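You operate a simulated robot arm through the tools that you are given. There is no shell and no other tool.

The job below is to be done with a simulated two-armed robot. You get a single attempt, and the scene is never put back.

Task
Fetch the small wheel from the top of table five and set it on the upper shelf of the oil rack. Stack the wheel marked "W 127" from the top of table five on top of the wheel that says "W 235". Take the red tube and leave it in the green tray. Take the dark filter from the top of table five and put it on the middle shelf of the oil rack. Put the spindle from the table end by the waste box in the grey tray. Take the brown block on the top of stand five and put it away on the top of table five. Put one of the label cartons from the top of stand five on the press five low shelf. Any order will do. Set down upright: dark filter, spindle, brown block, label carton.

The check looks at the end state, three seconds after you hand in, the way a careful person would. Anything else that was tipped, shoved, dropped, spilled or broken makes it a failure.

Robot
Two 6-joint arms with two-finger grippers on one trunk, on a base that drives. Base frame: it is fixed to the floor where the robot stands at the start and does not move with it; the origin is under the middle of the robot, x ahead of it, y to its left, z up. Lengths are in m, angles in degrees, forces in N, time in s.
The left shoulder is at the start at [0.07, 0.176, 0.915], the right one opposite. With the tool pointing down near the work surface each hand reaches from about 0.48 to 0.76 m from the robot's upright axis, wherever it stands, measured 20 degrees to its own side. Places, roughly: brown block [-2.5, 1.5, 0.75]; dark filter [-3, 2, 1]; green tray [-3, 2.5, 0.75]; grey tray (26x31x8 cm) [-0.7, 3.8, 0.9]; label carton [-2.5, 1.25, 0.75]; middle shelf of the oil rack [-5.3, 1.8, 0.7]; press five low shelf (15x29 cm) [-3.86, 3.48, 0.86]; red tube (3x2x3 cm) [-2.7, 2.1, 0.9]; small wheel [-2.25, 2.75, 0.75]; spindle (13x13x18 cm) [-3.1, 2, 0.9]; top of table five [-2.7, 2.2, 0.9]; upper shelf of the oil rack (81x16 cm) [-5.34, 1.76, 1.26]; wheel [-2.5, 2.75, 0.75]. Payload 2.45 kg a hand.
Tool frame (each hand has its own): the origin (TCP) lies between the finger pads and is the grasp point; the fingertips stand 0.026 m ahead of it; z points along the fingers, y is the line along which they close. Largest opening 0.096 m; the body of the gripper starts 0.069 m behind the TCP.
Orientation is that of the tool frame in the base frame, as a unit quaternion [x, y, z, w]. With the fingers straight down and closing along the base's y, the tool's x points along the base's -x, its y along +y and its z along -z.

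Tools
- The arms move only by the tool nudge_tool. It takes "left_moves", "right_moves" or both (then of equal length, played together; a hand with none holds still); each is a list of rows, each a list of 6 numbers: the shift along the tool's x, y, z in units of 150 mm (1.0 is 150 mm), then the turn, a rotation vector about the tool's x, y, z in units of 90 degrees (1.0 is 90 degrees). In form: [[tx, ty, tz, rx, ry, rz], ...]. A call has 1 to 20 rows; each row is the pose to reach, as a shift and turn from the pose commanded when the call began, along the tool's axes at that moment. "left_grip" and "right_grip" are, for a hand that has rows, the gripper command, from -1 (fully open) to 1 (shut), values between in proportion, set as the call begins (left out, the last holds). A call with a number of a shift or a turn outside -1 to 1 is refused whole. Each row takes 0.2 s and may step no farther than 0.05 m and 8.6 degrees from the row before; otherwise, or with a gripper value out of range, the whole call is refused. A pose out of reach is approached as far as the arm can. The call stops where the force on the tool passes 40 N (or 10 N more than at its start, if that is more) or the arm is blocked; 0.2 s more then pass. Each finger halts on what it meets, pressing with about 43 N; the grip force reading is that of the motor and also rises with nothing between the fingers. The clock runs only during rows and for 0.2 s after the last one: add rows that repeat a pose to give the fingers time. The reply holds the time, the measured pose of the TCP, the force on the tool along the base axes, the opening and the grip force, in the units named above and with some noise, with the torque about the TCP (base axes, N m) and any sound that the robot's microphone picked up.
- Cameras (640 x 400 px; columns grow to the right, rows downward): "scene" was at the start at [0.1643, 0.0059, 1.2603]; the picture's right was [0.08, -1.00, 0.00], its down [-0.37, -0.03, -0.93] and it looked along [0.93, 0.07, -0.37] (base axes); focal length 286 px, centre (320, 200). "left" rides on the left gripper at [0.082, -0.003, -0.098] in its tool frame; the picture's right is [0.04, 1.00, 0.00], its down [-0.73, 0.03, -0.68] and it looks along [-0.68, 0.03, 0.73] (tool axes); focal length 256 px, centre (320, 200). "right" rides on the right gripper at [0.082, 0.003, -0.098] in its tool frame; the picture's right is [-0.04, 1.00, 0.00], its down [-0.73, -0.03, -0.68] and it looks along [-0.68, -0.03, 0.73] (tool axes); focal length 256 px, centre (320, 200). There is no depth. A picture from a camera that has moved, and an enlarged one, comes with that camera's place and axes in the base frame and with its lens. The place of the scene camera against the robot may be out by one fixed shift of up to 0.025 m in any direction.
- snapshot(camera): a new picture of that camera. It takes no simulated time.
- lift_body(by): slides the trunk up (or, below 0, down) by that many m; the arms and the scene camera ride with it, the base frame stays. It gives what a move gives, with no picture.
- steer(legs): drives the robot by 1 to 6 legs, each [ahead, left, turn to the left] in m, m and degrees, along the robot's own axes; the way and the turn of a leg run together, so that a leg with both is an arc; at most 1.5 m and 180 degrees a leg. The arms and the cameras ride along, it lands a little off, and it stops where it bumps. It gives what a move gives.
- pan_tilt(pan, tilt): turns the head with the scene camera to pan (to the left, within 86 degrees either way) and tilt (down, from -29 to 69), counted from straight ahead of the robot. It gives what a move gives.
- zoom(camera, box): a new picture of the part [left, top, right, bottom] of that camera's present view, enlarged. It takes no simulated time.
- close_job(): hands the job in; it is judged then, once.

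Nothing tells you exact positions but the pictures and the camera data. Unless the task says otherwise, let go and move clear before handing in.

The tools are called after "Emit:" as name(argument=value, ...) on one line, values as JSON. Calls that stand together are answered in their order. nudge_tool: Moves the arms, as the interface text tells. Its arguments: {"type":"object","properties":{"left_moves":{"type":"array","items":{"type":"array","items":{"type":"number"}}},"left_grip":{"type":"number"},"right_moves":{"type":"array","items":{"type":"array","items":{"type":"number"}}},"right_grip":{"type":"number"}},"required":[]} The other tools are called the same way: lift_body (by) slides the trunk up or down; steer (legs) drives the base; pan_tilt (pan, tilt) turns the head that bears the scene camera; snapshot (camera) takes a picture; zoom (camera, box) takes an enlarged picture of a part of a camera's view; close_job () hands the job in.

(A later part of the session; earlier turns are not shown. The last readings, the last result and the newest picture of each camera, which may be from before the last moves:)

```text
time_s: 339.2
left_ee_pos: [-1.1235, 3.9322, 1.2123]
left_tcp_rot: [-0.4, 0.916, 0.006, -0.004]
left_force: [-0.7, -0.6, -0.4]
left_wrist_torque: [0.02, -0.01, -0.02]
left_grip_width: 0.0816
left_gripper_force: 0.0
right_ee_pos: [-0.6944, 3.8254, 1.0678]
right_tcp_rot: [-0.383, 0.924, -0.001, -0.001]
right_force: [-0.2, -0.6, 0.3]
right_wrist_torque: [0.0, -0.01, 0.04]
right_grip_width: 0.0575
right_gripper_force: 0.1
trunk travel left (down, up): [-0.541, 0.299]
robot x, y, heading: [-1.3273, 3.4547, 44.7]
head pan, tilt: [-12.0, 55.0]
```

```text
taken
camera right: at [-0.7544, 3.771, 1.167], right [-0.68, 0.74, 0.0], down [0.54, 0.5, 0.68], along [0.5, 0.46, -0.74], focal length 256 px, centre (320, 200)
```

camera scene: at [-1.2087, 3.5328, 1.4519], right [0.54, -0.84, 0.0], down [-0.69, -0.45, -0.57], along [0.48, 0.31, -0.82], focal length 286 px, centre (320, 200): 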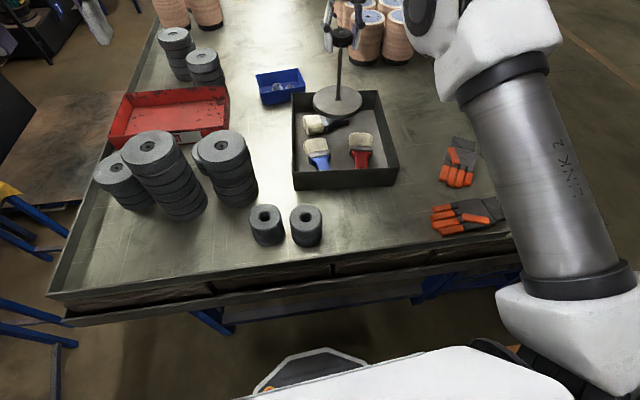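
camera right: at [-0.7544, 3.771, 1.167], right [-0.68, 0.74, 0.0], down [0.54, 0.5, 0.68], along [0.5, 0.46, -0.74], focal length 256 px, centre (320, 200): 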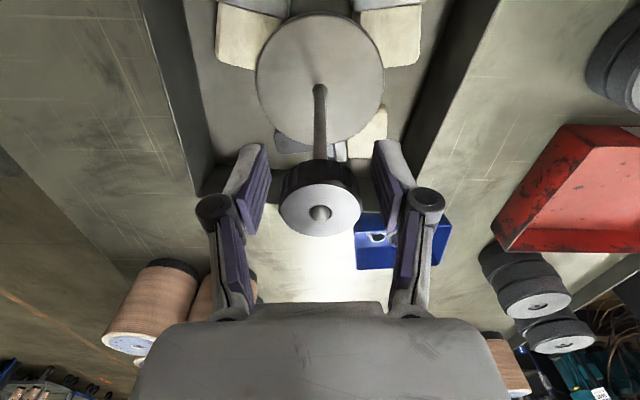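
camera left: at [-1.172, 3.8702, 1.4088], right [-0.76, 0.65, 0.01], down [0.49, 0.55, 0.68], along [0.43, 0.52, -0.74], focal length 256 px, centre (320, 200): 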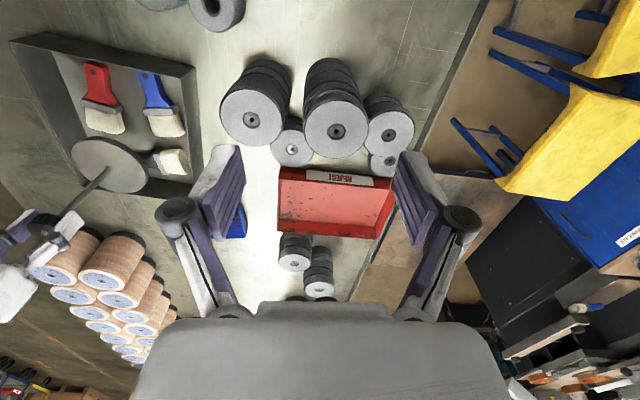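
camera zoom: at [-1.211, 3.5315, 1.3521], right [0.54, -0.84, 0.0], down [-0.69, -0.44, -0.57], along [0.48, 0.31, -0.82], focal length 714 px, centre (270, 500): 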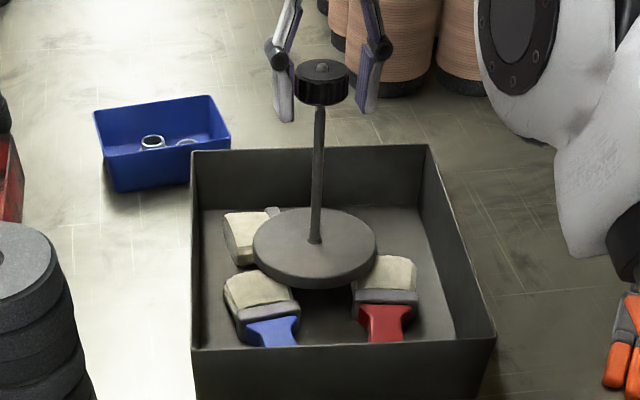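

The spindle stands on its own in the tray. Raising the hand clear and checking how upright it is.

Emit:
nudge_tool(right_moves=[[0, 0, 0, 0, 0, 0], [0, 0, 0, 0, 0, 0], [0, 0, -0.2, 0, 0, 0], [0, 0, -0.5, 0, 0, 0], [0, 0, -0.8, 0, 0, 0]], right_grip=-0.8)

Emit:
lift_body(by=0.15)

Emit:
snapshot(camera="scene")

Emit:
zoom(camera="scene", box=[260, 60, 420, 200])

Emit:
zoom(camera="left", box=[0, 20, 240, 220])

```text
time_s: 340.4
left_ee_pos: [-1.1251, 3.9306, 1.2113]
left_tcp_rot: [-0.399, 0.917, 0.004, -0.003]
left_force: [0.5, 0.3, -0.2]
left_wrist_torque: [0.03, -0.06, -0.02]
left_grip_width: 0.0815
left_gripper_force: 0.1
right_ee_pos: [-0.7129, 3.8031, 1.1647]
right_tcp_rot: [-0.383, 0.924, 0.0, 0.0]
right_force: [-0.4, -0.1, 0.6]
right_wrist_torque: [-0.01, -0.05, -0.01]
right_grip_width: 0.0865
right_gripper_force: 0.1
right hand out of reach, approached as far as the arm can: row 4, 5
trunk travel left (down, up): [-0.541, 0.299]
robot x, y, heading: [-1.3322, 3.4595, 45.0]
head pan, tilt: [-12.0, 55.0]
```

```text
time_s: 342.2
left_ee_pos: [-1.1234, 3.9321, 1.3606]
left_tcp_rot: [-0.4, 0.916, 0.005, -0.004]
left_force: [-0.6, -0.2, -0.8]
left_wrist_torque: [0.02, 0.0, 0.02]
left_grip_width: 0.0815
left_gripper_force: 0.1
right_ee_pos: [-0.7109, 3.8042, 1.3119]
right_tcp_rot: [-0.383, 0.924, -0.001, -0.002]
right_force: [-0.3, -0.1, -0.1]
right_wrist_torque: [-0.02, 0.01, 0.0]
right_grip_width: 0.0865
right_gripper_force: 0.1
trunk travel left (down, up): [-0.691, 0.149]
robot x, y, heading: [-1.3282, 3.4581, 44.8]
head pan, tilt: [-12.0, 55.0]
```

```text
taken
camera scene: at [-1.2107, 3.5317, 1.502], right [0.54, -0.84, 0.0], down [-0.69, -0.44, -0.57], along [0.48, 0.31, -0.82], focal length 286 px, centre (320, 200)
```

scene: 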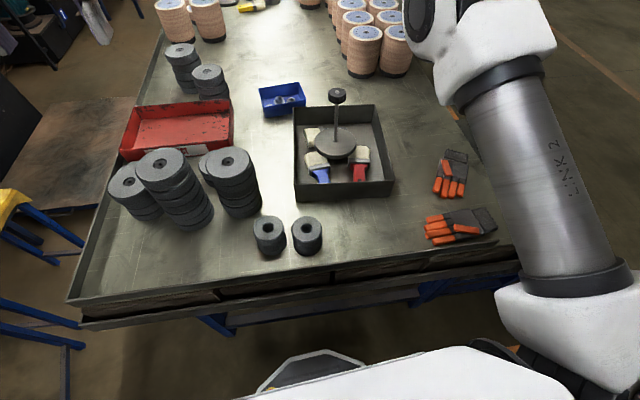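

```text
2.86 times, centred on (340, 130) of scene
camera zoom: at [-1.2107, 3.5317, 1.502], right [0.54, -0.84, 0.0], down [-0.69, -0.44, -0.57], along [0.48, 0.31, -0.82], focal length 816 px, centre (263, 400)
```

zoom: 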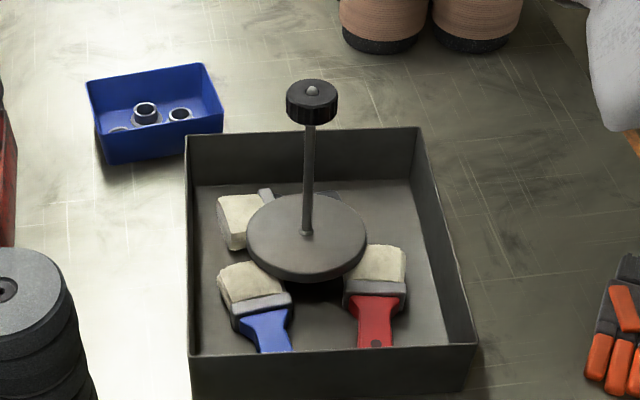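

```text
2.00 times, centred on (120, 120) of left
camera zoom: at [-1.1739, 3.8692, 1.4593], right [-0.76, 0.65, 0.01], down [0.49, 0.55, 0.68], along [0.43, 0.52, -0.74], focal length 512 px, centre (720, 360)
```

zoom: 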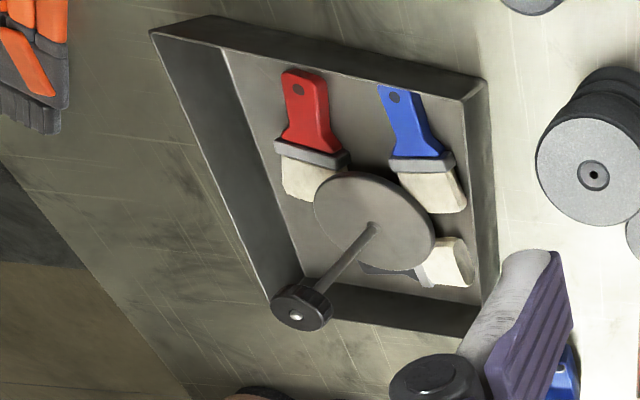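

The spindle stands upright in the tray on the brushes. Now to the front side of table five for the carton, block and tube: back off, strafe and turn.

Emit:
nudge_tool(right_moves=[[0.2, 0, 0, 0, 0, 0], [0.45, 0, 0, 0, 0, 0], [0.7, 0, 0, 0, 0, 0], [0.95, 0, 0, 0, 0, 0]], right_grip=-1)

Emit:
steer(legs=[[-0.35, 0, 0], [0, -1.4, 0], [0, 0, 90]])

Emit:
pan_tilt(pan=20, tilt=35)

Emit:
snapshot(camera="scene")

```text
time_s: 343.2
left_ee_pos: [-1.128, 3.9301, 1.3622]
left_tcp_rot: [-0.399, 0.917, 0.006, -0.004]
left_force: [-1.1, 0.2, 0.4]
left_wrist_torque: [0.01, -0.04, -0.05]
left_grip_width: 0.0817
left_gripper_force: 0.1
right_ee_pos: [-0.8143, 3.7008, 1.315]
right_tcp_rot: [-0.383, 0.924, 0.0, 0.0]
right_force: [-1.0, -1.0, 0.5]
right_wrist_torque: [0.03, -0.05, -0.02]
right_grip_width: 0.0962
right_gripper_force: 0.0
trunk travel left (down, up): [-0.691, 0.149]
robot x, y, heading: [-1.3311, 3.4581, 45.1]
head pan, tilt: [-12.0, 55.0]
```

```text
time_s: 355.9
left_ee_pos: [-1.0668, 2.424, 1.3612]
left_tcp_rot: [0.932, -0.361, -0.001, 0.006]
left_force: [-0.8, -0.6, -0.6]
left_wrist_torque: [-0.01, -0.04, 0.01]
left_grip_width: 0.0814
left_gripper_force: 0.0
right_ee_pos: [-0.8408, 2.7379, 1.3122]
right_tcp_rot: [0.926, -0.378, 0.001, 0.0]
right_force: [1.3, 0.3, -0.6]
right_wrist_torque: [0.01, -0.02, 0.02]
right_grip_width: 0.0961
right_gripper_force: 0.0
trunk travel left (down, up): [-0.691, 0.149]
robot x, y, heading: [-0.5894, 2.2247, 135.9]
head pan, tilt: [-12.0, 55.0]
```

```text
time_s: 356.8
left_ee_pos: [-1.0657, 2.4247, 1.3618]
left_tcp_rot: [0.933, -0.361, -0.001, 0.006]
left_force: [0.2, -0.5, -0.5]
left_wrist_torque: [0.01, -0.02, -0.01]
left_grip_width: 0.0816
left_gripper_force: 0.0
right_ee_pos: [-0.8407, 2.7384, 1.3135]
right_tcp_rot: [0.926, -0.377, 0.001, 0.0]
right_force: [-0.7, 0.5, 0.3]
right_wrist_torque: [-0.01, 0.01, -0.01]
right_grip_width: 0.0959
right_gripper_force: 0.0
trunk travel left (down, up): [-0.691, 0.149]
robot x, y, heading: [-0.5938, 2.2239, 135.3]
head pan, tilt: [20.0, 35.0]
```

```text
taken
camera scene: at [-0.6849, 2.2944, 1.5303], right [0.42, 0.91, 0.0], down [0.52, -0.24, -0.82], along [-0.74, 0.34, -0.57], focal length 286 px, centre (320, 200)
```

scene: 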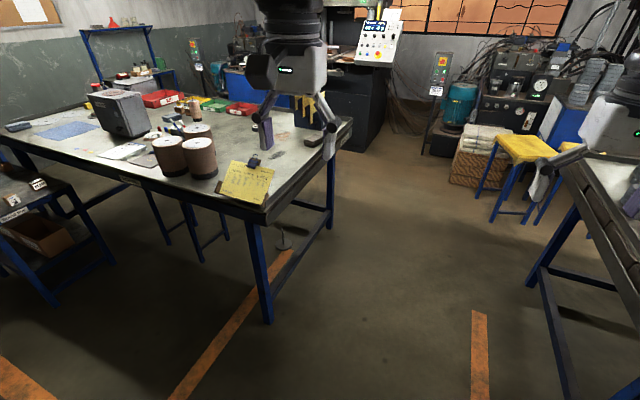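

I'm in front of table five now. Strafing left toward its middle to look at the tube, stand and free table area.

Emit:
steer(legs=[[0, 0.7, 0], [0, 0.7, 0]])

Emit:
pan_tilt(pan=0, tilt=35)

Emit:
snapshot(camera="scene")

Emit:
zoom(camera="scene", box=[220, 100, 330, 200])

Emit:
zoom(camera="scene", box=[30, 180, 260, 400])

```text
time_s: 364.1
left_ee_pos: [-2.0457, 1.4251, 1.3613]
left_tcp_rot: [0.933, -0.359, 0.0, 0.006]
left_force: [0.1, -0.2, 0.6]
left_wrist_torque: [-0.02, -0.01, -0.03]
left_grip_width: 0.0819
left_gripper_force: 0.0
right_ee_pos: [-1.8215, 1.7418, 1.3132]
right_tcp_rot: [0.927, -0.376, 0.001, 0.0]
right_force: [0.1, -0.3, 0.2]
right_wrist_torque: [-0.02, 0.0, 0.02]
right_grip_width: 0.0958
right_gripper_force: 0.0
trunk travel left (down, up): [-0.691, 0.149]
robot x, y, heading: [-1.5648, 1.2269, 135.8]
head pan, tilt: [20.0, 35.0]
```

```text
time_s: 364.9
left_ee_pos: [-2.046, 1.4234, 1.3621]
left_tcp_rot: [0.933, -0.359, -0.001, 0.006]
left_force: [-0.2, 0.1, -0.3]
left_wrist_torque: [0.03, 0.0, -0.02]
left_grip_width: 0.0818
left_gripper_force: 0.1
right_ee_pos: [-1.8226, 1.7401, 1.3131]
right_tcp_rot: [0.927, -0.375, 0.001, 0.001]
right_force: [-0.8, 0.0, -0.3]
right_wrist_torque: [0.0, 0.0, -0.02]
right_grip_width: 0.0961
right_gripper_force: 0.2
trunk travel left (down, up): [-0.691, 0.149]
robot x, y, heading: [-1.5696, 1.2272, 135.9]
head pan, tilt: [0.0, 35.0]
```

```text
taken
camera scene: at [-1.6468, 1.3219, 1.5303], right [0.7, 0.72, 0.0], down [0.41, -0.4, -0.82], along [-0.59, 0.57, -0.57], focal length 286 px, centre (320, 200)
```

scene: 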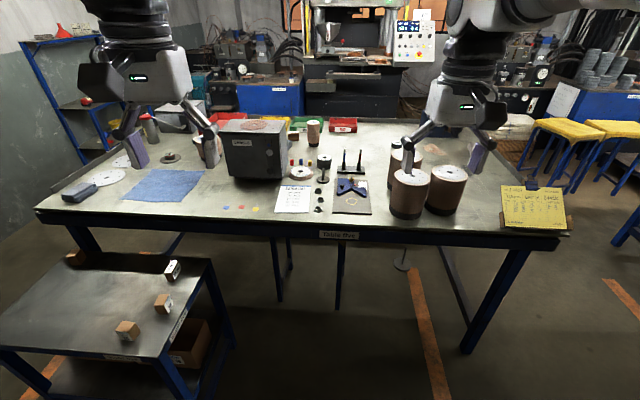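

```text
4.00 times, centred on (275, 150) of scene
camera zoom: at [-1.6468, 1.3219, 1.5303], right [0.7, 0.72, 0.0], down [0.41, -0.4, -0.82], along [-0.59, 0.57, -0.57], focal length 1142 px, centre (500, 400)
```

zoom: 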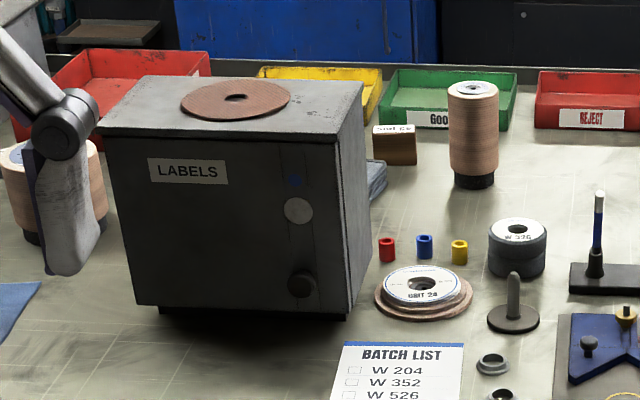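

```text
1.82 times, centred on (145, 290) of scene
camera zoom: at [-1.6468, 1.3219, 1.5303], right [0.7, 0.72, 0.0], down [0.41, -0.4, -0.82], along [-0.59, 0.57, -0.57], focal length 519 px, centre (638, 36)
```

zoom: 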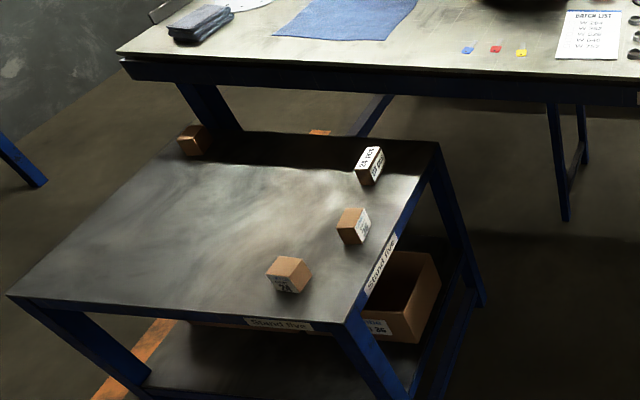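

The red tube stands upright beside the LABELS box. To reach it I must get close, so I measure how tall my base front is, from two camera heights.

Emit:
pan_tilt(pan=0, tilt=60)

Emit:
zoom(camera="scene", box=[220, 280, 420, 400])

Emit:
lift_body(by=-0.35)

Emit:
zoom(camera="scene", box=[220, 280, 420, 400])

Emit:
snapshot(camera="scene")

```text
time_s: 365.8
left_ee_pos: [-2.0465, 1.4253, 1.3606]
left_tcp_rot: [0.933, -0.359, 0.0, 0.006]
left_force: [-0.3, 0.3, 0.4]
left_wrist_torque: [-0.01, -0.02, 0.03]
left_grip_width: 0.0817
left_gripper_force: 0.0
right_ee_pos: [-1.8223, 1.74, 1.314]
right_tcp_rot: [0.927, -0.376, 0.001, 0.0]
right_force: [0.4, 0.2, -0.9]
right_wrist_torque: [0.02, 0.02, 0.0]
right_grip_width: 0.0964
right_gripper_force: 0.0
trunk travel left (down, up): [-0.691, 0.149]
robot x, y, heading: [-1.5713, 1.2278, 135.6]
head pan, tilt: [0.0, 60.0]
```

```text
3.20 times, centred on (320, 340) of scene
camera zoom: at [-1.6312, 1.3073, 1.4961], right [0.7, 0.72, 0.0], down [0.62, -0.6, -0.5], along [-0.36, 0.35, -0.87], focal length 914 px, centre (320, -248)
```

zoom: 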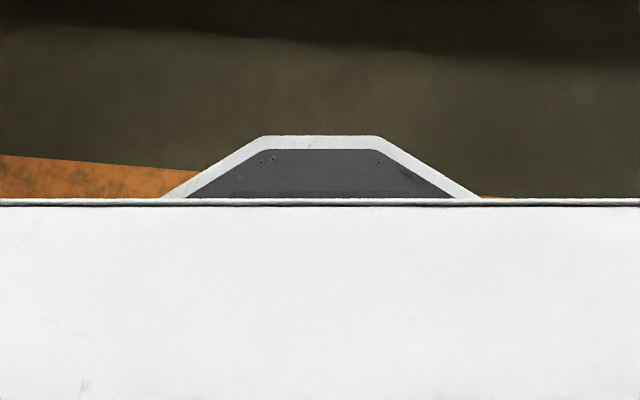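

```text
time_s: 369.2
left_ee_pos: [-2.0448, 1.4247, 1.0117]
left_tcp_rot: [0.934, -0.358, 0.0, 0.006]
left_force: [-0.8, 0.3, 0.3]
left_wrist_torque: [0.02, -0.03, 0.02]
left_grip_width: 0.0816
left_gripper_force: 0.0
right_ee_pos: [-1.8215, 1.7416, 0.9635]
right_tcp_rot: [0.927, -0.376, 0.001, 0.0]
right_force: [0.4, 0.1, -1.3]
right_wrist_torque: [-0.04, 0.01, -0.02]
right_grip_width: 0.096
right_gripper_force: 0.1
trunk travel left (down, up): [-0.341, 0.499]
robot x, y, heading: [-1.573, 1.2277, 135.9]
head pan, tilt: [0.0, 60.0]
```

```text
3.20 times, centred on (320, 340) of scene
camera zoom: at [-1.6311, 1.3071, 1.1461], right [0.7, 0.72, 0.0], down [0.62, -0.6, -0.5], along [-0.36, 0.35, -0.87], focal length 914 px, centre (320, -248)
```

zoom: 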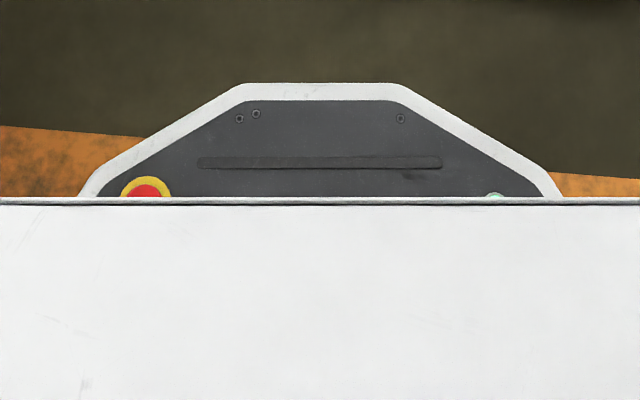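

```text
taken
camera scene: at [-1.6311, 1.3071, 1.1461], right [0.7, 0.72, 0.0], down [0.62, -0.6, -0.5], along [-0.36, 0.35, -0.87], focal length 286 px, centre (320, 200)
```

scene: 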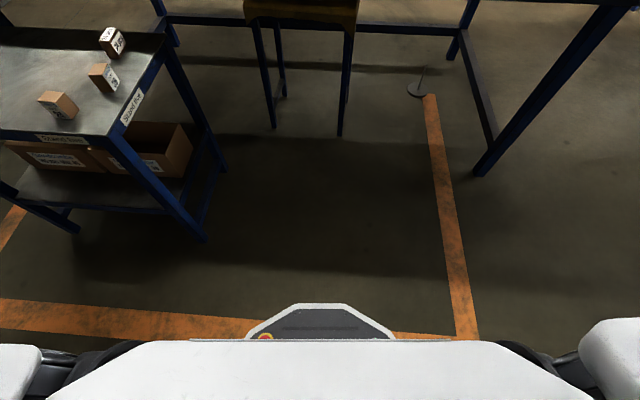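

My base top is only ~0.29 m high and 0.25 m ahead, so it fits under the table top. First the stand: I move in front of it for the brown "24 pcs" block.

Emit:
steer(legs=[[0.2, 0.37, 0]])

Emit:
pan_tilt(pan=0, tilt=50)

Emit:
snapshot(camera="scene")

Emit:
snapshot(camera="right")

Emit:
snapshot(camera="left")

```text
time_s: 371.8
left_ee_pos: [-2.4468, 1.2957, 1.0109]
left_tcp_rot: [0.934, -0.357, -0.001, 0.006]
left_force: [-0.6, -0.1, 0.3]
left_wrist_torque: [0.03, -0.01, -0.01]
left_grip_width: 0.0815
left_gripper_force: 0.1
right_ee_pos: [-2.2238, 1.6126, 0.963]
right_tcp_rot: [0.927, -0.374, 0.002, 0.001]
right_force: [-0.7, -0.1, 0.3]
right_wrist_torque: [-0.01, -0.03, 0.0]
right_grip_width: 0.0958
right_gripper_force: 0.1
trunk travel left (down, up): [-0.341, 0.499]
robot x, y, heading: [-1.9711, 1.105, 136.1]
head pan, tilt: [0.0, 60.0]
```

```text
time_s: 372.6
left_ee_pos: [-2.4459, 1.2965, 1.0114]
left_tcp_rot: [0.934, -0.358, 0.0, 0.007]
left_force: [0.0, 0.6, -0.2]
left_wrist_torque: [0.0, -0.02, 0.04]
left_grip_width: 0.0818
left_gripper_force: 0.1
right_ee_pos: [-2.2234, 1.613, 0.9628]
right_tcp_rot: [0.927, -0.375, 0.001, 0.001]
right_force: [0.5, -0.7, 0.7]
right_wrist_torque: [0.02, 0.02, 0.02]
right_grip_width: 0.0959
right_gripper_force: 0.0
trunk travel left (down, up): [-0.341, 0.499]
robot x, y, heading: [-1.9697, 1.1005, 135.9]
head pan, tilt: [0.0, 50.0]
```

```text
taken
camera scene: at [-2.0393, 1.1869, 1.1586], right [0.7, 0.72, 0.0], down [0.55, -0.53, -0.64], along [-0.46, 0.45, -0.77], focal length 286 px, centre (320, 200)
```

scene: 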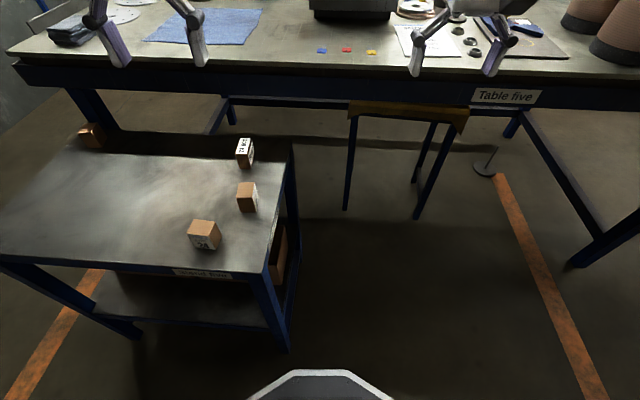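

```text
taken
camera right: at [-2.1668, 1.5544, 1.0626], right [-0.72, -0.69, 0.0], down [-0.51, 0.53, 0.68], along [-0.47, 0.49, -0.74], focal length 256 px, centre (320, 200)
```

right: 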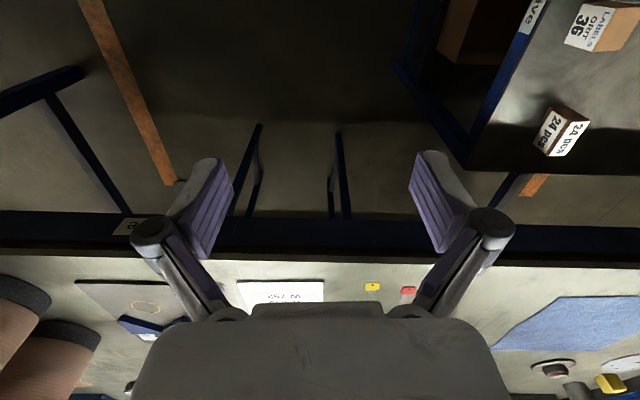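

```text
taken
camera left: at [-2.3816, 1.2452, 1.1095], right [-0.64, -0.77, 0.01], down [-0.56, 0.48, 0.68], along [-0.53, 0.42, -0.74], focal length 256 px, centre (320, 200)
```

left: 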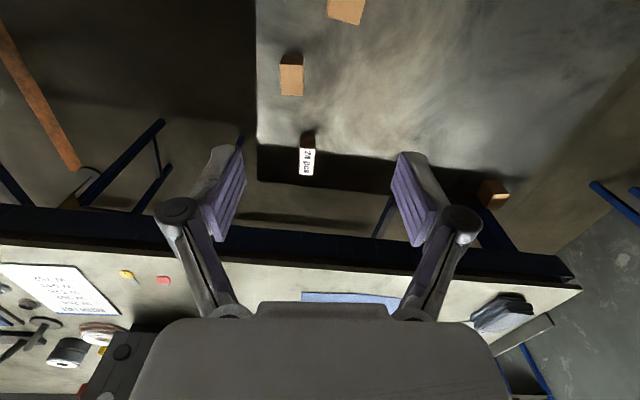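

The left hand already hangs over the stand; the brown block is at about (-2.580, 1.436) with its narrow side across the fingers. I move in 6 cm and bring the hand over it.

Emit:
steer(legs=[[0.06, 0, 0]])

Emit:
nudge_tool(left_moves=[[-0.25, -0.02, 0.2, 0, 0, 0], [-0.5, -0.05, 0.4, 0, 0, 0], [-0.75, -0.08, 0.6, 0, 0, 0], [-0.9, -0.093, 0.8, 0, 0, 0], [-0.9, -0.093, 0.8, 0, 0, 0]], left_grip=-1)

Emit:
snapshot(camera="left")

```text
time_s: 373.5
left_ee_pos: [-2.4909, 1.3403, 1.0097]
left_tcp_rot: [0.934, -0.358, 0.001, 0.006]
left_force: [0.2, 0.0, -0.7]
left_wrist_torque: [0.0, -0.01, -0.01]
left_grip_width: 0.0816
left_gripper_force: 0.0
right_ee_pos: [-2.2679, 1.6555, 0.9625]
right_tcp_rot: [0.927, -0.375, 0.002, 0.001]
right_force: [0.1, -0.3, -0.4]
right_wrist_torque: [-0.04, 0.0, -0.02]
right_grip_width: 0.0958
right_gripper_force: 0.0
trunk travel left (down, up): [-0.341, 0.499]
robot x, y, heading: [-2.0123, 1.1392, 135.8]
head pan, tilt: [0.0, 50.0]
```

```text
time_s: 374.7
left_ee_pos: [-2.5816, 1.4378, 0.8907]
left_tcp_rot: [0.934, -0.357, -0.001, 0.006]
left_force: [0.3, -0.8, 0.5]
left_wrist_torque: [0.01, -0.01, -0.02]
left_grip_width: 0.0962
left_gripper_force: 0.0
right_ee_pos: [-2.2658, 1.6548, 0.9632]
right_tcp_rot: [0.927, -0.376, 0.001, 0.0]
right_force: [-0.1, 0.8, 0.0]
right_wrist_torque: [-0.01, 0.01, -0.01]
right_grip_width: 0.0961
right_gripper_force: 0.0
trunk travel left (down, up): [-0.341, 0.499]
robot x, y, heading: [-2.0141, 1.1415, 136.0]
head pan, tilt: [0.0, 50.0]
```

```text
taken
camera left: at [-2.5159, 1.3865, 0.9887], right [-0.64, -0.77, 0.01], down [-0.56, 0.48, 0.68], along [-0.53, 0.42, -0.74], focal length 256 px, centre (320, 200)
```

left: 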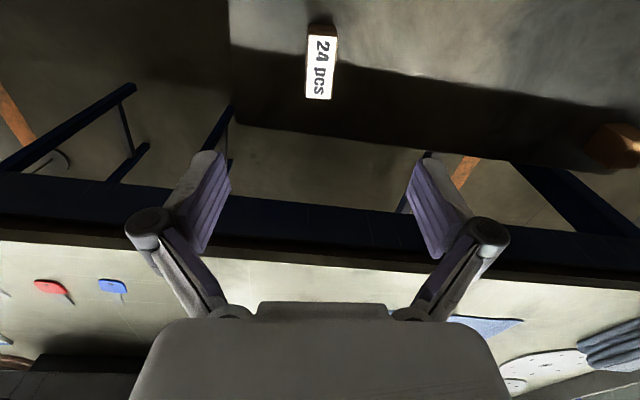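

Aligned over the block, with ~8 cm to the table edge. Lowering with the trunk.

Emit:
lift_body(by=-0.14)

Emit:
snapshot(camera="left")

Emit:
snapshot(camera="scene")

```text
time_s: 376.4
left_ee_pos: [-2.5807, 1.4383, 0.7502]
left_tcp_rot: [0.934, -0.358, 0.0, 0.006]
left_force: [-0.6, 0.7, 0.1]
left_wrist_torque: [-0.03, -0.01, 0.02]
left_grip_width: 0.0957
left_gripper_force: 0.1
right_ee_pos: [-2.2669, 1.6537, 0.8222]
right_tcp_rot: [0.927, -0.375, 0.001, 0.001]
right_force: [0.4, -0.3, -0.3]
right_wrist_torque: [0.03, 0.01, 0.02]
right_grip_width: 0.0959
right_gripper_force: 0.0
trunk travel left (down, up): [-0.201, 0.639]
robot x, y, heading: [-2.0119, 1.1417, 135.8]
head pan, tilt: [0.0, 50.0]
```

```text
taken
camera left: at [-2.5159, 1.3866, 0.8489], right [-0.64, -0.77, 0.01], down [-0.56, 0.48, 0.68], along [-0.53, 0.42, -0.74], focal length 256 px, centre (320, 200)
```

left: 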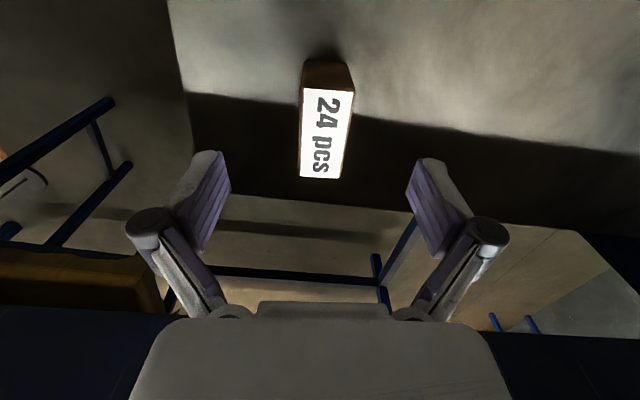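

```text
taken
camera scene: at [-2.0826, 1.2288, 1.0187], right [0.7, 0.72, 0.0], down [0.55, -0.53, -0.64], along [-0.46, 0.45, -0.77], focal length 286 px, centre (320, 200)
```

scene: 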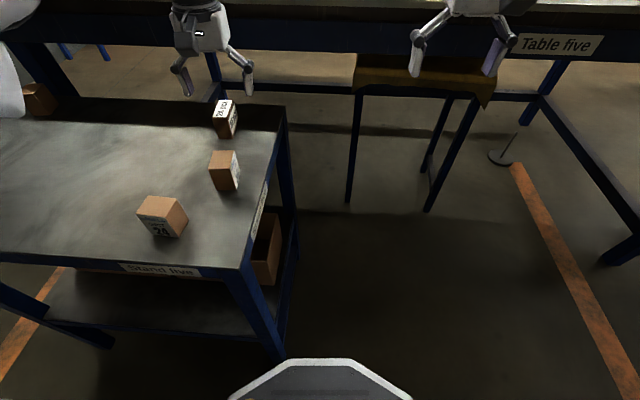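

Block top is ~0.695 m; I correct 5° yaw and descend to grip it.

Emit:
nudge_tool(left_moves=[[-0.01, 0.012, 0.1, 0, 0, 0.03], [-0.02, 0.012, 0.2, 0, 0, 0.055], [-0.03, 0.012, 0.3, 0, 0, 0.055], [-0.03, 0.012, 0.42, 0, 0, 0.055], [-0.03, 0.012, 0.42, 0, 0, 0.055]])

Emit:
snapshot(camera="left")

```text
time_s: 377.6
left_ee_pos: [-2.585, 1.4392, 0.6872]
left_tcp_rot: [0.918, -0.397, 0.0, 0.006]
left_force: [0.2, 0.7, 0.8]
left_wrist_torque: [-0.04, -0.03, 0.01]
left_grip_width: 0.096
left_gripper_force: 0.0
right_ee_pos: [-2.267, 1.6546, 0.8219]
right_tcp_rot: [0.927, -0.375, 0.001, 0.001]
right_force: [-0.2, -0.5, 0.1]
right_wrist_torque: [-0.01, -0.02, 0.03]
right_grip_width: 0.096
right_gripper_force: 0.1
trunk travel left (down, up): [-0.201, 0.639]
robot x, y, heading: [-2.0101, 1.1412, 136.1]
head pan, tilt: [0.0, 50.0]
```

```text
taken
camera left: at [-2.5254, 1.3825, 0.7857], right [-0.7, -0.71, 0.01], down [-0.52, 0.52, 0.68], along [-0.49, 0.47, -0.74], focal length 256 px, centre (320, 200)
```

left: 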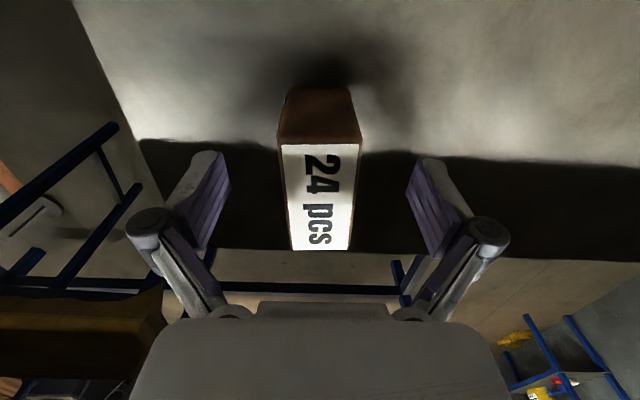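

Emit:
nudge_tool(left_moves=[[0, 0, 0.02, 0, 0, 0], [0, 0, 0.02, 0, 0, 0], [0, 0, 0.02, 0, 0, 0], [0, 0, 0.02, 0, 0, 0], [0, 0, 0.02, 0, 0, 0]], left_grip=1)

Emit:
nudge_tool(left_moves=[[0, 0, -0.1, 0, 0, 0], [0, 0, -0.3, 0, 0, 0], [0, 0, -0.6, 0, 0, 0], [0, 0, -0.9, 0, 0, 0]])

Emit:
lift_body(by=0.3)

Emit:
snapshot(camera="left")

Emit:
snapshot(camera="scene")

```text
time_s: 378.8
left_ee_pos: [-2.5844, 1.4391, 0.6859]
left_tcp_rot: [0.917, -0.398, -0.001, 0.006]
left_force: [-2.0, 4.6, 18.6]
left_wrist_torque: [0.2, -0.17, 0.03]
left_grip_width: 0.0288
left_gripper_force: 43.0
right_ee_pos: [-2.2642, 1.6533, 0.8223]
right_tcp_rot: [0.927, -0.375, 0.001, 0.001]
right_force: [0.2, 0.6, 0.1]
right_wrist_torque: [0.01, 0.01, -0.01]
right_grip_width: 0.0963
right_gripper_force: 0.1
trunk travel left (down, up): [-0.201, 0.639]
robot x, y, heading: [-2.0112, 1.1411, 135.9]
head pan, tilt: [0.0, 50.0]
```

```text
time_s: 379.8
left_ee_pos: [-2.5845, 1.4393, 0.818]
left_tcp_rot: [0.918, -0.397, 0.001, 0.007]
left_force: [-0.2, -0.2, -0.1]
left_wrist_torque: [-0.03, 0.02, 0.02]
left_grip_width: 0.0288
left_gripper_force: 43.1
right_ee_pos: [-2.2661, 1.6551, 0.8225]
right_tcp_rot: [0.927, -0.375, 0.002, 0.0]
right_force: [-0.3, 0.9, -0.6]
right_wrist_torque: [0.0, 0.0, 0.0]
right_grip_width: 0.0961
right_gripper_force: 0.1
trunk travel left (down, up): [-0.201, 0.639]
robot x, y, heading: [-2.0126, 1.1396, 135.9]
head pan, tilt: [0.0, 50.0]
```

```text
time_s: 382.8
left_ee_pos: [-2.5839, 1.4403, 1.1193]
left_tcp_rot: [0.917, -0.398, 0.0, 0.006]
left_force: [0.3, 0.4, -0.7]
left_wrist_torque: [-0.01, 0.0, 0.03]
left_grip_width: 0.0288
left_gripper_force: 43.1
right_ee_pos: [-2.2676, 1.6548, 1.1226]
right_tcp_rot: [0.927, -0.376, 0.001, 0.0]
right_force: [0.4, 0.2, -0.2]
right_wrist_torque: [-0.01, -0.03, 0.01]
right_grip_width: 0.0958
right_gripper_force: 0.1
trunk travel left (down, up): [-0.501, 0.339]
robot x, y, heading: [-2.0129, 1.1408, 136.0]
head pan, tilt: [0.0, 50.0]
```

```text
taken
camera left: at [-2.5246, 1.3836, 1.2169], right [-0.7, -0.71, 0.01], down [-0.52, 0.52, 0.68], along [-0.49, 0.47, -0.74], focal length 256 px, centre (320, 200)
```

left: 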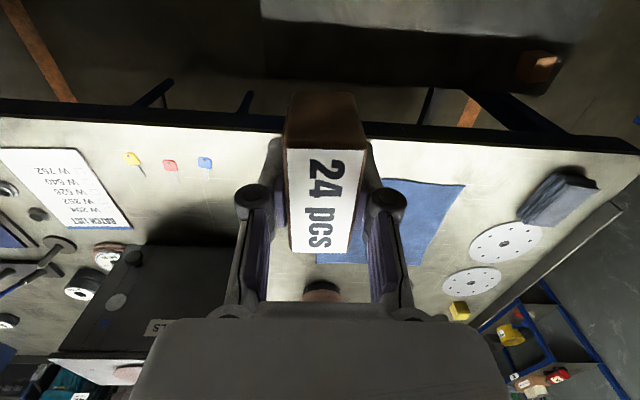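

```text
taken
camera scene: at [-2.083, 1.2291, 1.3185], right [0.7, 0.72, 0.0], down [0.55, -0.53, -0.64], along [-0.46, 0.45, -0.77], focal length 286 px, centre (320, 200)
```

scene: 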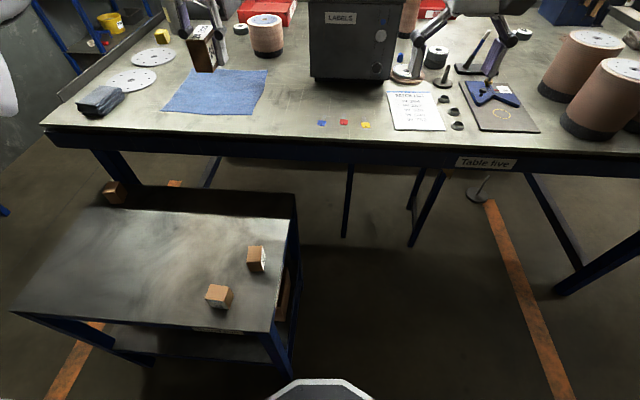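

The block is held. I'll set it on the free strip of the table front, between the blue cloth and the key tags. Raising, then moving right and closer to the table.

Emit:
lift_body(by=0.15)

Emit:
nudge_tool(left_moves=[[0.25, 0, 0, 0, 0, 0], [0.5, 0, 0, 0, 0, 0], [0.75, 0, 0, 0, 0, 0]])

Emit:
steer(legs=[[0, -0.21, -0.9], [0.25, 0, 0]])

Emit:
snapshot(camera="scene")

Emit:
snapshot(camera="left")

```text
time_s: 384.5
left_ee_pos: [-2.5841, 1.4402, 1.2678]
left_tcp_rot: [0.918, -0.398, 0.0, 0.006]
left_force: [0.2, 0.1, -0.4]
left_wrist_torque: [0.01, 0.0, -0.04]
left_grip_width: 0.0288
left_gripper_force: 43.0
right_ee_pos: [-2.2671, 1.6544, 1.2726]
right_tcp_rot: [0.927, -0.376, 0.001, 0.001]
right_force: [-0.2, -0.9, 0.1]
right_wrist_torque: [0.01, -0.02, -0.01]
right_grip_width: 0.0961
right_gripper_force: 0.0
trunk travel left (down, up): [-0.651, 0.189]
robot x, y, heading: [-2.013, 1.1419, 136.0]
head pan, tilt: [0.0, 50.0]
```

```text
time_s: 385.3
left_ee_pos: [-2.5061, 1.3561, 1.2687]
left_tcp_rot: [0.918, -0.397, -0.001, 0.006]
left_force: [0.3, -0.5, -0.4]
left_wrist_torque: [0.01, 0.0, 0.03]
left_grip_width: 0.0287
left_gripper_force: 43.1
right_ee_pos: [-2.2659, 1.6547, 1.2738]
right_tcp_rot: [0.927, -0.375, 0.002, 0.0]
right_force: [0.3, -0.4, 0.0]
right_wrist_torque: [-0.02, -0.01, -0.03]
right_grip_width: 0.0961
right_gripper_force: 0.2
trunk travel left (down, up): [-0.651, 0.189]
robot x, y, heading: [-2.0147, 1.1383, 136.0]
head pan, tilt: [0.0, 50.0]
```

```text
time_s: 388.4
left_ee_pos: [-2.5305, 1.6926, 1.2697]
left_tcp_rot: [0.914, -0.406, -0.001, 0.007]
left_force: [0.8, -0.2, -0.3]
left_wrist_torque: [0.02, 0.0, 0.0]
left_grip_width: 0.0286
left_gripper_force: 43.3
right_ee_pos: [-2.2839, 1.986, 1.2735]
right_tcp_rot: [0.923, -0.384, 0.001, 0.001]
right_force: [0.3, -0.1, -0.3]
right_wrist_torque: [-0.02, 0.02, 0.0]
right_grip_width: 0.0961
right_gripper_force: 0.1
trunk travel left (down, up): [-0.651, 0.189]
robot x, y, heading: [-2.0418, 1.4702, 134.9]
head pan, tilt: [0.0, 50.0]
```

```text
taken
camera scene: at [-2.1083, 1.557, 1.4687], right [0.71, 0.7, 0.0], down [0.54, -0.54, -0.64], along [-0.45, 0.46, -0.77], focal length 286 px, centre (320, 200)
```

scene: 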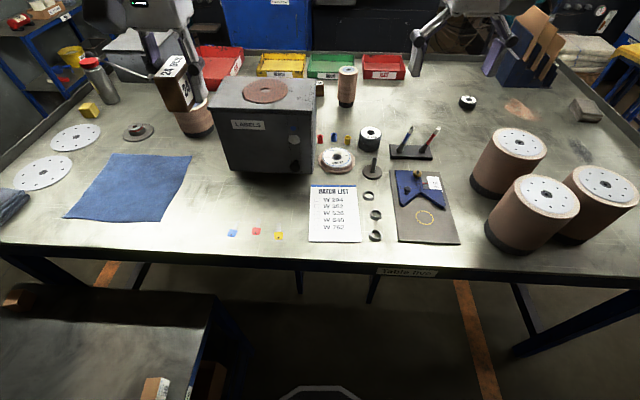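

```text
taken
camera left: at [-2.4718, 1.6349, 1.3675], right [-0.71, -0.7, 0.01], down [-0.51, 0.53, 0.68], along [-0.48, 0.48, -0.74], focal length 256 px, centre (320, 200)
```

left: 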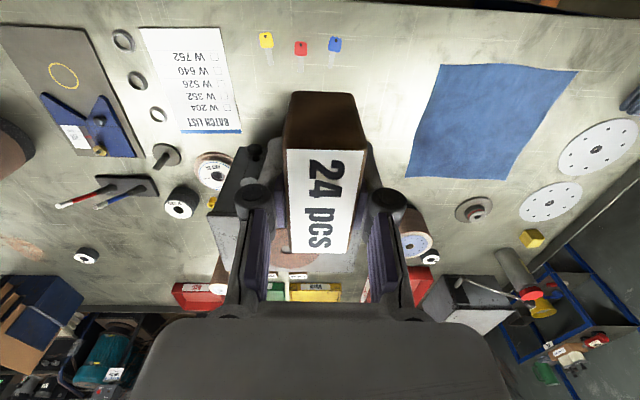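

Target spot chosen: about 10 cm clear of cloth and keys, in front of the LABELS box. Moving the block over it and lowering.

Emit:
nudge_tool(left_moves=[[-0.11, 0.22, 0, 0, 0, 0], [-0.22, 0.44, 0, 0, 0, 0], [-0.33, 0.66, 0, 0, 0, 0], [-0.449, 0.875, 0, 0, 0, 0], [-0.449, 0.875, 0, 0, 0, 0]])

Emit:
lift_body(by=-0.3)

Emit:
snapshot(camera="left")

Emit:
snapshot(camera="scene")

```text
time_s: 389.6
left_ee_pos: [-2.6734, 1.6544, 1.2697]
left_tcp_rot: [0.914, -0.406, 0.0, 0.007]
left_force: [1.1, 0.0, -0.9]
left_wrist_torque: [-0.01, 0.0, -0.01]
left_grip_width: 0.0287
left_gripper_force: 42.5
right_ee_pos: [-2.2839, 1.9863, 1.2724]
right_tcp_rot: [0.924, -0.383, 0.0, 0.001]
right_force: [0.7, 0.1, 1.2]
right_wrist_torque: [0.0, 0.0, -0.01]
right_grip_width: 0.096
right_gripper_force: 0.2
trunk travel left (down, up): [-0.651, 0.189]
robot x, y, heading: [-2.0408, 1.4682, 134.6]
head pan, tilt: [0.0, 50.0]
```

```text
time_s: 392.6
left_ee_pos: [-2.6736, 1.6545, 0.9694]
left_tcp_rot: [0.914, -0.406, -0.001, 0.007]
left_force: [0.2, -0.7, -0.2]
left_wrist_torque: [0.05, -0.02, -0.02]
left_grip_width: 0.0289
left_gripper_force: 42.7
right_ee_pos: [-2.2851, 1.9859, 0.9722]
right_tcp_rot: [0.923, -0.384, 0.001, -0.001]
right_force: [-1.2, 0.2, -0.4]
right_wrist_torque: [0.02, -0.01, -0.03]
right_grip_width: 0.0959
right_gripper_force: 0.1
trunk travel left (down, up): [-0.351, 0.489]
robot x, y, heading: [-2.0398, 1.4703, 134.9]
head pan, tilt: [0.0, 50.0]
```

```text
taken
camera left: at [-2.6147, 1.5973, 1.0679], right [-0.71, -0.7, 0.01], down [-0.51, 0.53, 0.68], along [-0.48, 0.48, -0.74], focal length 256 px, centre (320, 200)
```

left: 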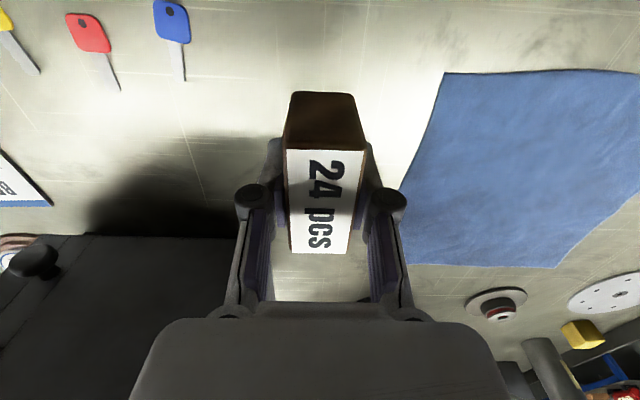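

```text
taken
camera scene: at [-2.1091, 1.5575, 1.1686], right [0.71, 0.7, 0.0], down [0.54, -0.54, -0.64], along [-0.45, 0.46, -0.77], focal length 286 px, centre (320, 200)
```

scene: 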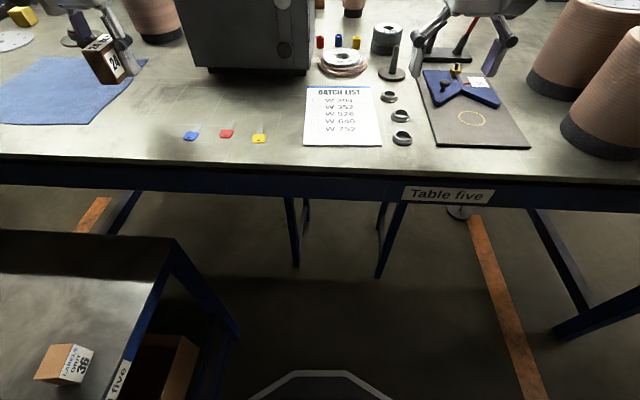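

Emit:
nudge_tool(left_moves=[[0, 0, 0.15, 0, 0, 0], [0, 0, 0.3, 0, 0, 0], [0, 0, 0.42, 0, 0, 0], [0, 0, 0.42, 0, 0, 0]])

Emit:
nudge_tool(left_moves=[[0, 0, 0.02, 0, 0, 0], [0, 0, 0.02, 0, 0, 0]])

Emit:
nudge_tool(left_moves=[[0, 0, 0.02, 0, 0, 0], [0, 0, 0.02, 0, 0, 0]])

Emit:
nudge_tool(left_moves=[[0, 0, 0.02, 0, 0, 0], [0, 0, 0.02, 0, 0, 0]])

```text
time_s: 393.6
left_ee_pos: [-2.6735, 1.6551, 0.9073]
left_tcp_rot: [0.914, -0.406, 0.0, 0.007]
left_force: [0.2, -0.1, 0.3]
left_wrist_torque: [0.0, 0.02, 0.01]
left_grip_width: 0.0289
left_gripper_force: 43.3
right_ee_pos: [-2.285, 1.9871, 0.9733]
right_tcp_rot: [0.924, -0.383, 0.002, 0.001]
right_force: [0.7, 0.2, 0.0]
right_wrist_torque: [0.0, 0.01, -0.01]
right_grip_width: 0.0963
right_gripper_force: 0.1
trunk travel left (down, up): [-0.351, 0.489]
robot x, y, heading: [-2.0407, 1.4724, 134.7]
head pan, tilt: [0.0, 50.0]
```

```text
time_s: 394.2
left_ee_pos: [-2.6748, 1.6546, 0.9038]
left_tcp_rot: [0.914, -0.407, 0.001, 0.006]
left_force: [-0.3, 0.2, -0.2]
left_wrist_torque: [-0.01, 0.01, -0.02]
left_grip_width: 0.0288
left_gripper_force: 42.7
right_ee_pos: [-2.2853, 1.9862, 0.974]
right_tcp_rot: [0.923, -0.384, 0.002, 0.001]
right_force: [-0.1, -0.6, -0.4]
right_wrist_torque: [0.01, 0.04, 0.02]
right_grip_width: 0.0961
right_gripper_force: 0.1
trunk travel left (down, up): [-0.351, 0.489]
robot x, y, heading: [-2.0389, 1.4671, 134.8]
head pan, tilt: [0.0, 50.0]
```

```text
time_s: 394.8
left_ee_pos: [-2.6739, 1.6535, 0.9007]
left_tcp_rot: [0.914, -0.406, 0.0, 0.007]
left_force: [0.1, -1.4, -0.9]
left_wrist_torque: [0.01, 0.01, -0.01]
left_grip_width: 0.0288
left_gripper_force: 43.2
right_ee_pos: [-2.2836, 1.987, 0.973]
right_tcp_rot: [0.924, -0.384, 0.002, 0.001]
right_force: [0.3, -0.1, 0.4]
right_wrist_torque: [-0.03, -0.01, -0.01]
right_grip_width: 0.096
right_gripper_force: 0.0
trunk travel left (down, up): [-0.351, 0.489]
robot x, y, heading: [-2.0453, 1.4684, 134.9]
head pan, tilt: [0.0, 50.0]
```

```text
time_s: 395.4
left_ee_pos: [-2.6745, 1.6537, 0.8985]
left_tcp_rot: [0.914, -0.406, 0.0, 0.007]
left_force: [0.9, -0.7, -0.9]
left_wrist_torque: [0.03, 0.05, -0.02]
left_grip_width: 0.0287
left_gripper_force: 43.2
right_ee_pos: [-2.2851, 1.9872, 0.9738]
right_tcp_rot: [0.924, -0.383, 0.002, 0.001]
right_force: [0.0, -0.2, 0.3]
right_wrist_torque: [0.02, 0.02, -0.04]
right_grip_width: 0.0958
right_gripper_force: 0.1
trunk travel left (down, up): [-0.351, 0.489]
robot x, y, heading: [-2.0403, 1.4689, 134.9]
head pan, tilt: [0.0, 50.0]
```

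Emit:
nudge_tool(left_moves=[[0, 0, 0.02, 0, 0, 0], [0, 0, 0.02, 0, 0, 0]])

Emit:
nudge_tool(left_moves=[[0, 0, 0.02, 0, 0, 0], [0, 0, 0.02, 0, 0, 0]])

Emit:
nudge_tool(left_moves=[[0, 0, 0.02, 0, 0, 0], [0, 0, 0.02, 0, 0, 0]])

Emit:
snapshot(camera="left")

```text
time_s: 396.0
left_ee_pos: [-2.6741, 1.6535, 0.8942]
left_tcp_rot: [0.914, -0.406, -0.001, 0.007]
left_force: [-0.3, -0.8, -0.4]
left_wrist_torque: [0.06, 0.02, -0.02]
left_grip_width: 0.0287
left_gripper_force: 43.2
right_ee_pos: [-2.2849, 1.986, 0.9722]
right_tcp_rot: [0.923, -0.384, 0.001, 0.001]
right_force: [-0.5, 0.7, 0.0]
right_wrist_torque: [0.02, 0.0, -0.03]
right_grip_width: 0.0962
right_gripper_force: 0.1
trunk travel left (down, up): [-0.351, 0.489]
robot x, y, heading: [-2.0395, 1.4705, 134.7]
head pan, tilt: [0.0, 50.0]
```

```text
time_s: 396.6
left_ee_pos: [-2.6738, 1.6538, 0.8925]
left_tcp_rot: [0.914, -0.406, 0.0, 0.006]
left_force: [0.4, -0.5, 0.1]
left_wrist_torque: [0.01, -0.01, -0.01]
left_grip_width: 0.0287
left_gripper_force: 43.6
right_ee_pos: [-2.2841, 1.9864, 0.9724]
right_tcp_rot: [0.924, -0.383, 0.002, 0.001]
right_force: [0.1, -0.1, 0.3]
right_wrist_torque: [-0.02, -0.03, -0.02]
right_grip_width: 0.096
right_gripper_force: 0.0
trunk travel left (down, up): [-0.351, 0.489]
robot x, y, heading: [-2.0431, 1.4666, 134.5]
head pan, tilt: [0.0, 50.0]
```

```text
time_s: 397.2
left_ee_pos: [-2.6733, 1.6543, 0.8889]
left_tcp_rot: [0.914, -0.406, 0.0, 0.007]
left_force: [0.2, -0.2, -1.9]
left_wrist_torque: [-0.03, -0.02, 0.01]
left_grip_width: 0.0288
left_gripper_force: 42.6
right_ee_pos: [-2.2855, 1.9871, 0.9731]
right_tcp_rot: [0.923, -0.384, 0.001, 0.0]
right_force: [0.3, -0.4, 0.3]
right_wrist_torque: [-0.01, -0.01, -0.01]
right_grip_width: 0.0959
right_gripper_force: 0.1
trunk travel left (down, up): [-0.351, 0.489]
robot x, y, heading: [-2.0434, 1.4694, 134.9]
head pan, tilt: [0.0, 50.0]
```

```text
taken
camera left: at [-2.615, 1.5963, 0.9871], right [-0.71, -0.7, 0.01], down [-0.51, 0.53, 0.68], along [-0.48, 0.48, -0.74], focal length 256 px, centre (320, 200)
```

left: 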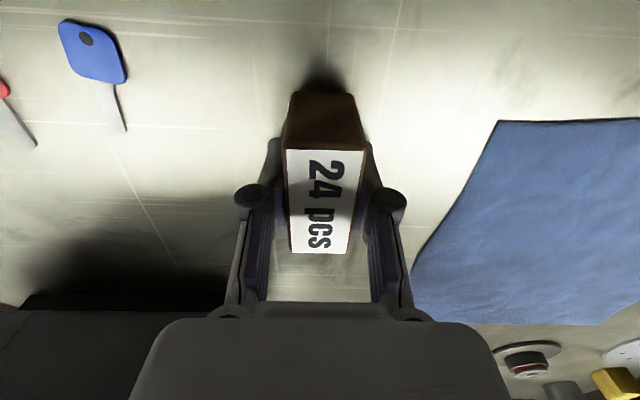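

Emit:
nudge_tool(left_moves=[[0, 0, 0.015, 0, 0, 0], [0, 0, 0.015, 0, 0, 0]])

Emit:
nudge_tool(left_moves=[[0, 0, 0.015, 0, 0, 0], [0, 0, 0.015, 0, 0, 0]])

```text
time_s: 397.8
left_ee_pos: [-2.6744, 1.6545, 0.887]
left_tcp_rot: [0.914, -0.407, 0.0, 0.006]
left_force: [0.3, 0.3, 1.1]
left_wrist_torque: [0.03, -0.02, 0.01]
left_grip_width: 0.0287
left_gripper_force: 42.9
right_ee_pos: [-2.2849, 1.9863, 0.9722]
right_tcp_rot: [0.923, -0.384, 0.001, 0.001]
right_force: [0.7, 0.7, -0.6]
right_wrist_torque: [0.01, 0.0, -0.01]
right_grip_width: 0.0959
right_gripper_force: 0.1
trunk travel left (down, up): [-0.351, 0.489]
robot x, y, heading: [-2.0384, 1.4678, 134.7]
head pan, tilt: [0.0, 50.0]
```

```text
time_s: 398.4
left_ee_pos: [-2.6733, 1.6541, 0.8862]
left_tcp_rot: [0.914, -0.405, -0.003, 0.005]
left_force: [-8.2, 1.8, 18.6]
left_wrist_torque: [0.25, -0.16, 0.15]
left_grip_width: 0.0287
left_gripper_force: 42.8
right_ee_pos: [-2.2832, 1.9861, 0.9742]
right_tcp_rot: [0.924, -0.383, 0.001, 0.001]
right_force: [-0.7, -0.4, -0.7]
right_wrist_torque: [-0.01, 0.01, 0.0]
right_grip_width: 0.0961
right_gripper_force: 0.0
trunk travel left (down, up): [-0.351, 0.489]
robot x, y, heading: [-2.0398, 1.4677, 134.9]
head pan, tilt: [0.0, 50.0]
```

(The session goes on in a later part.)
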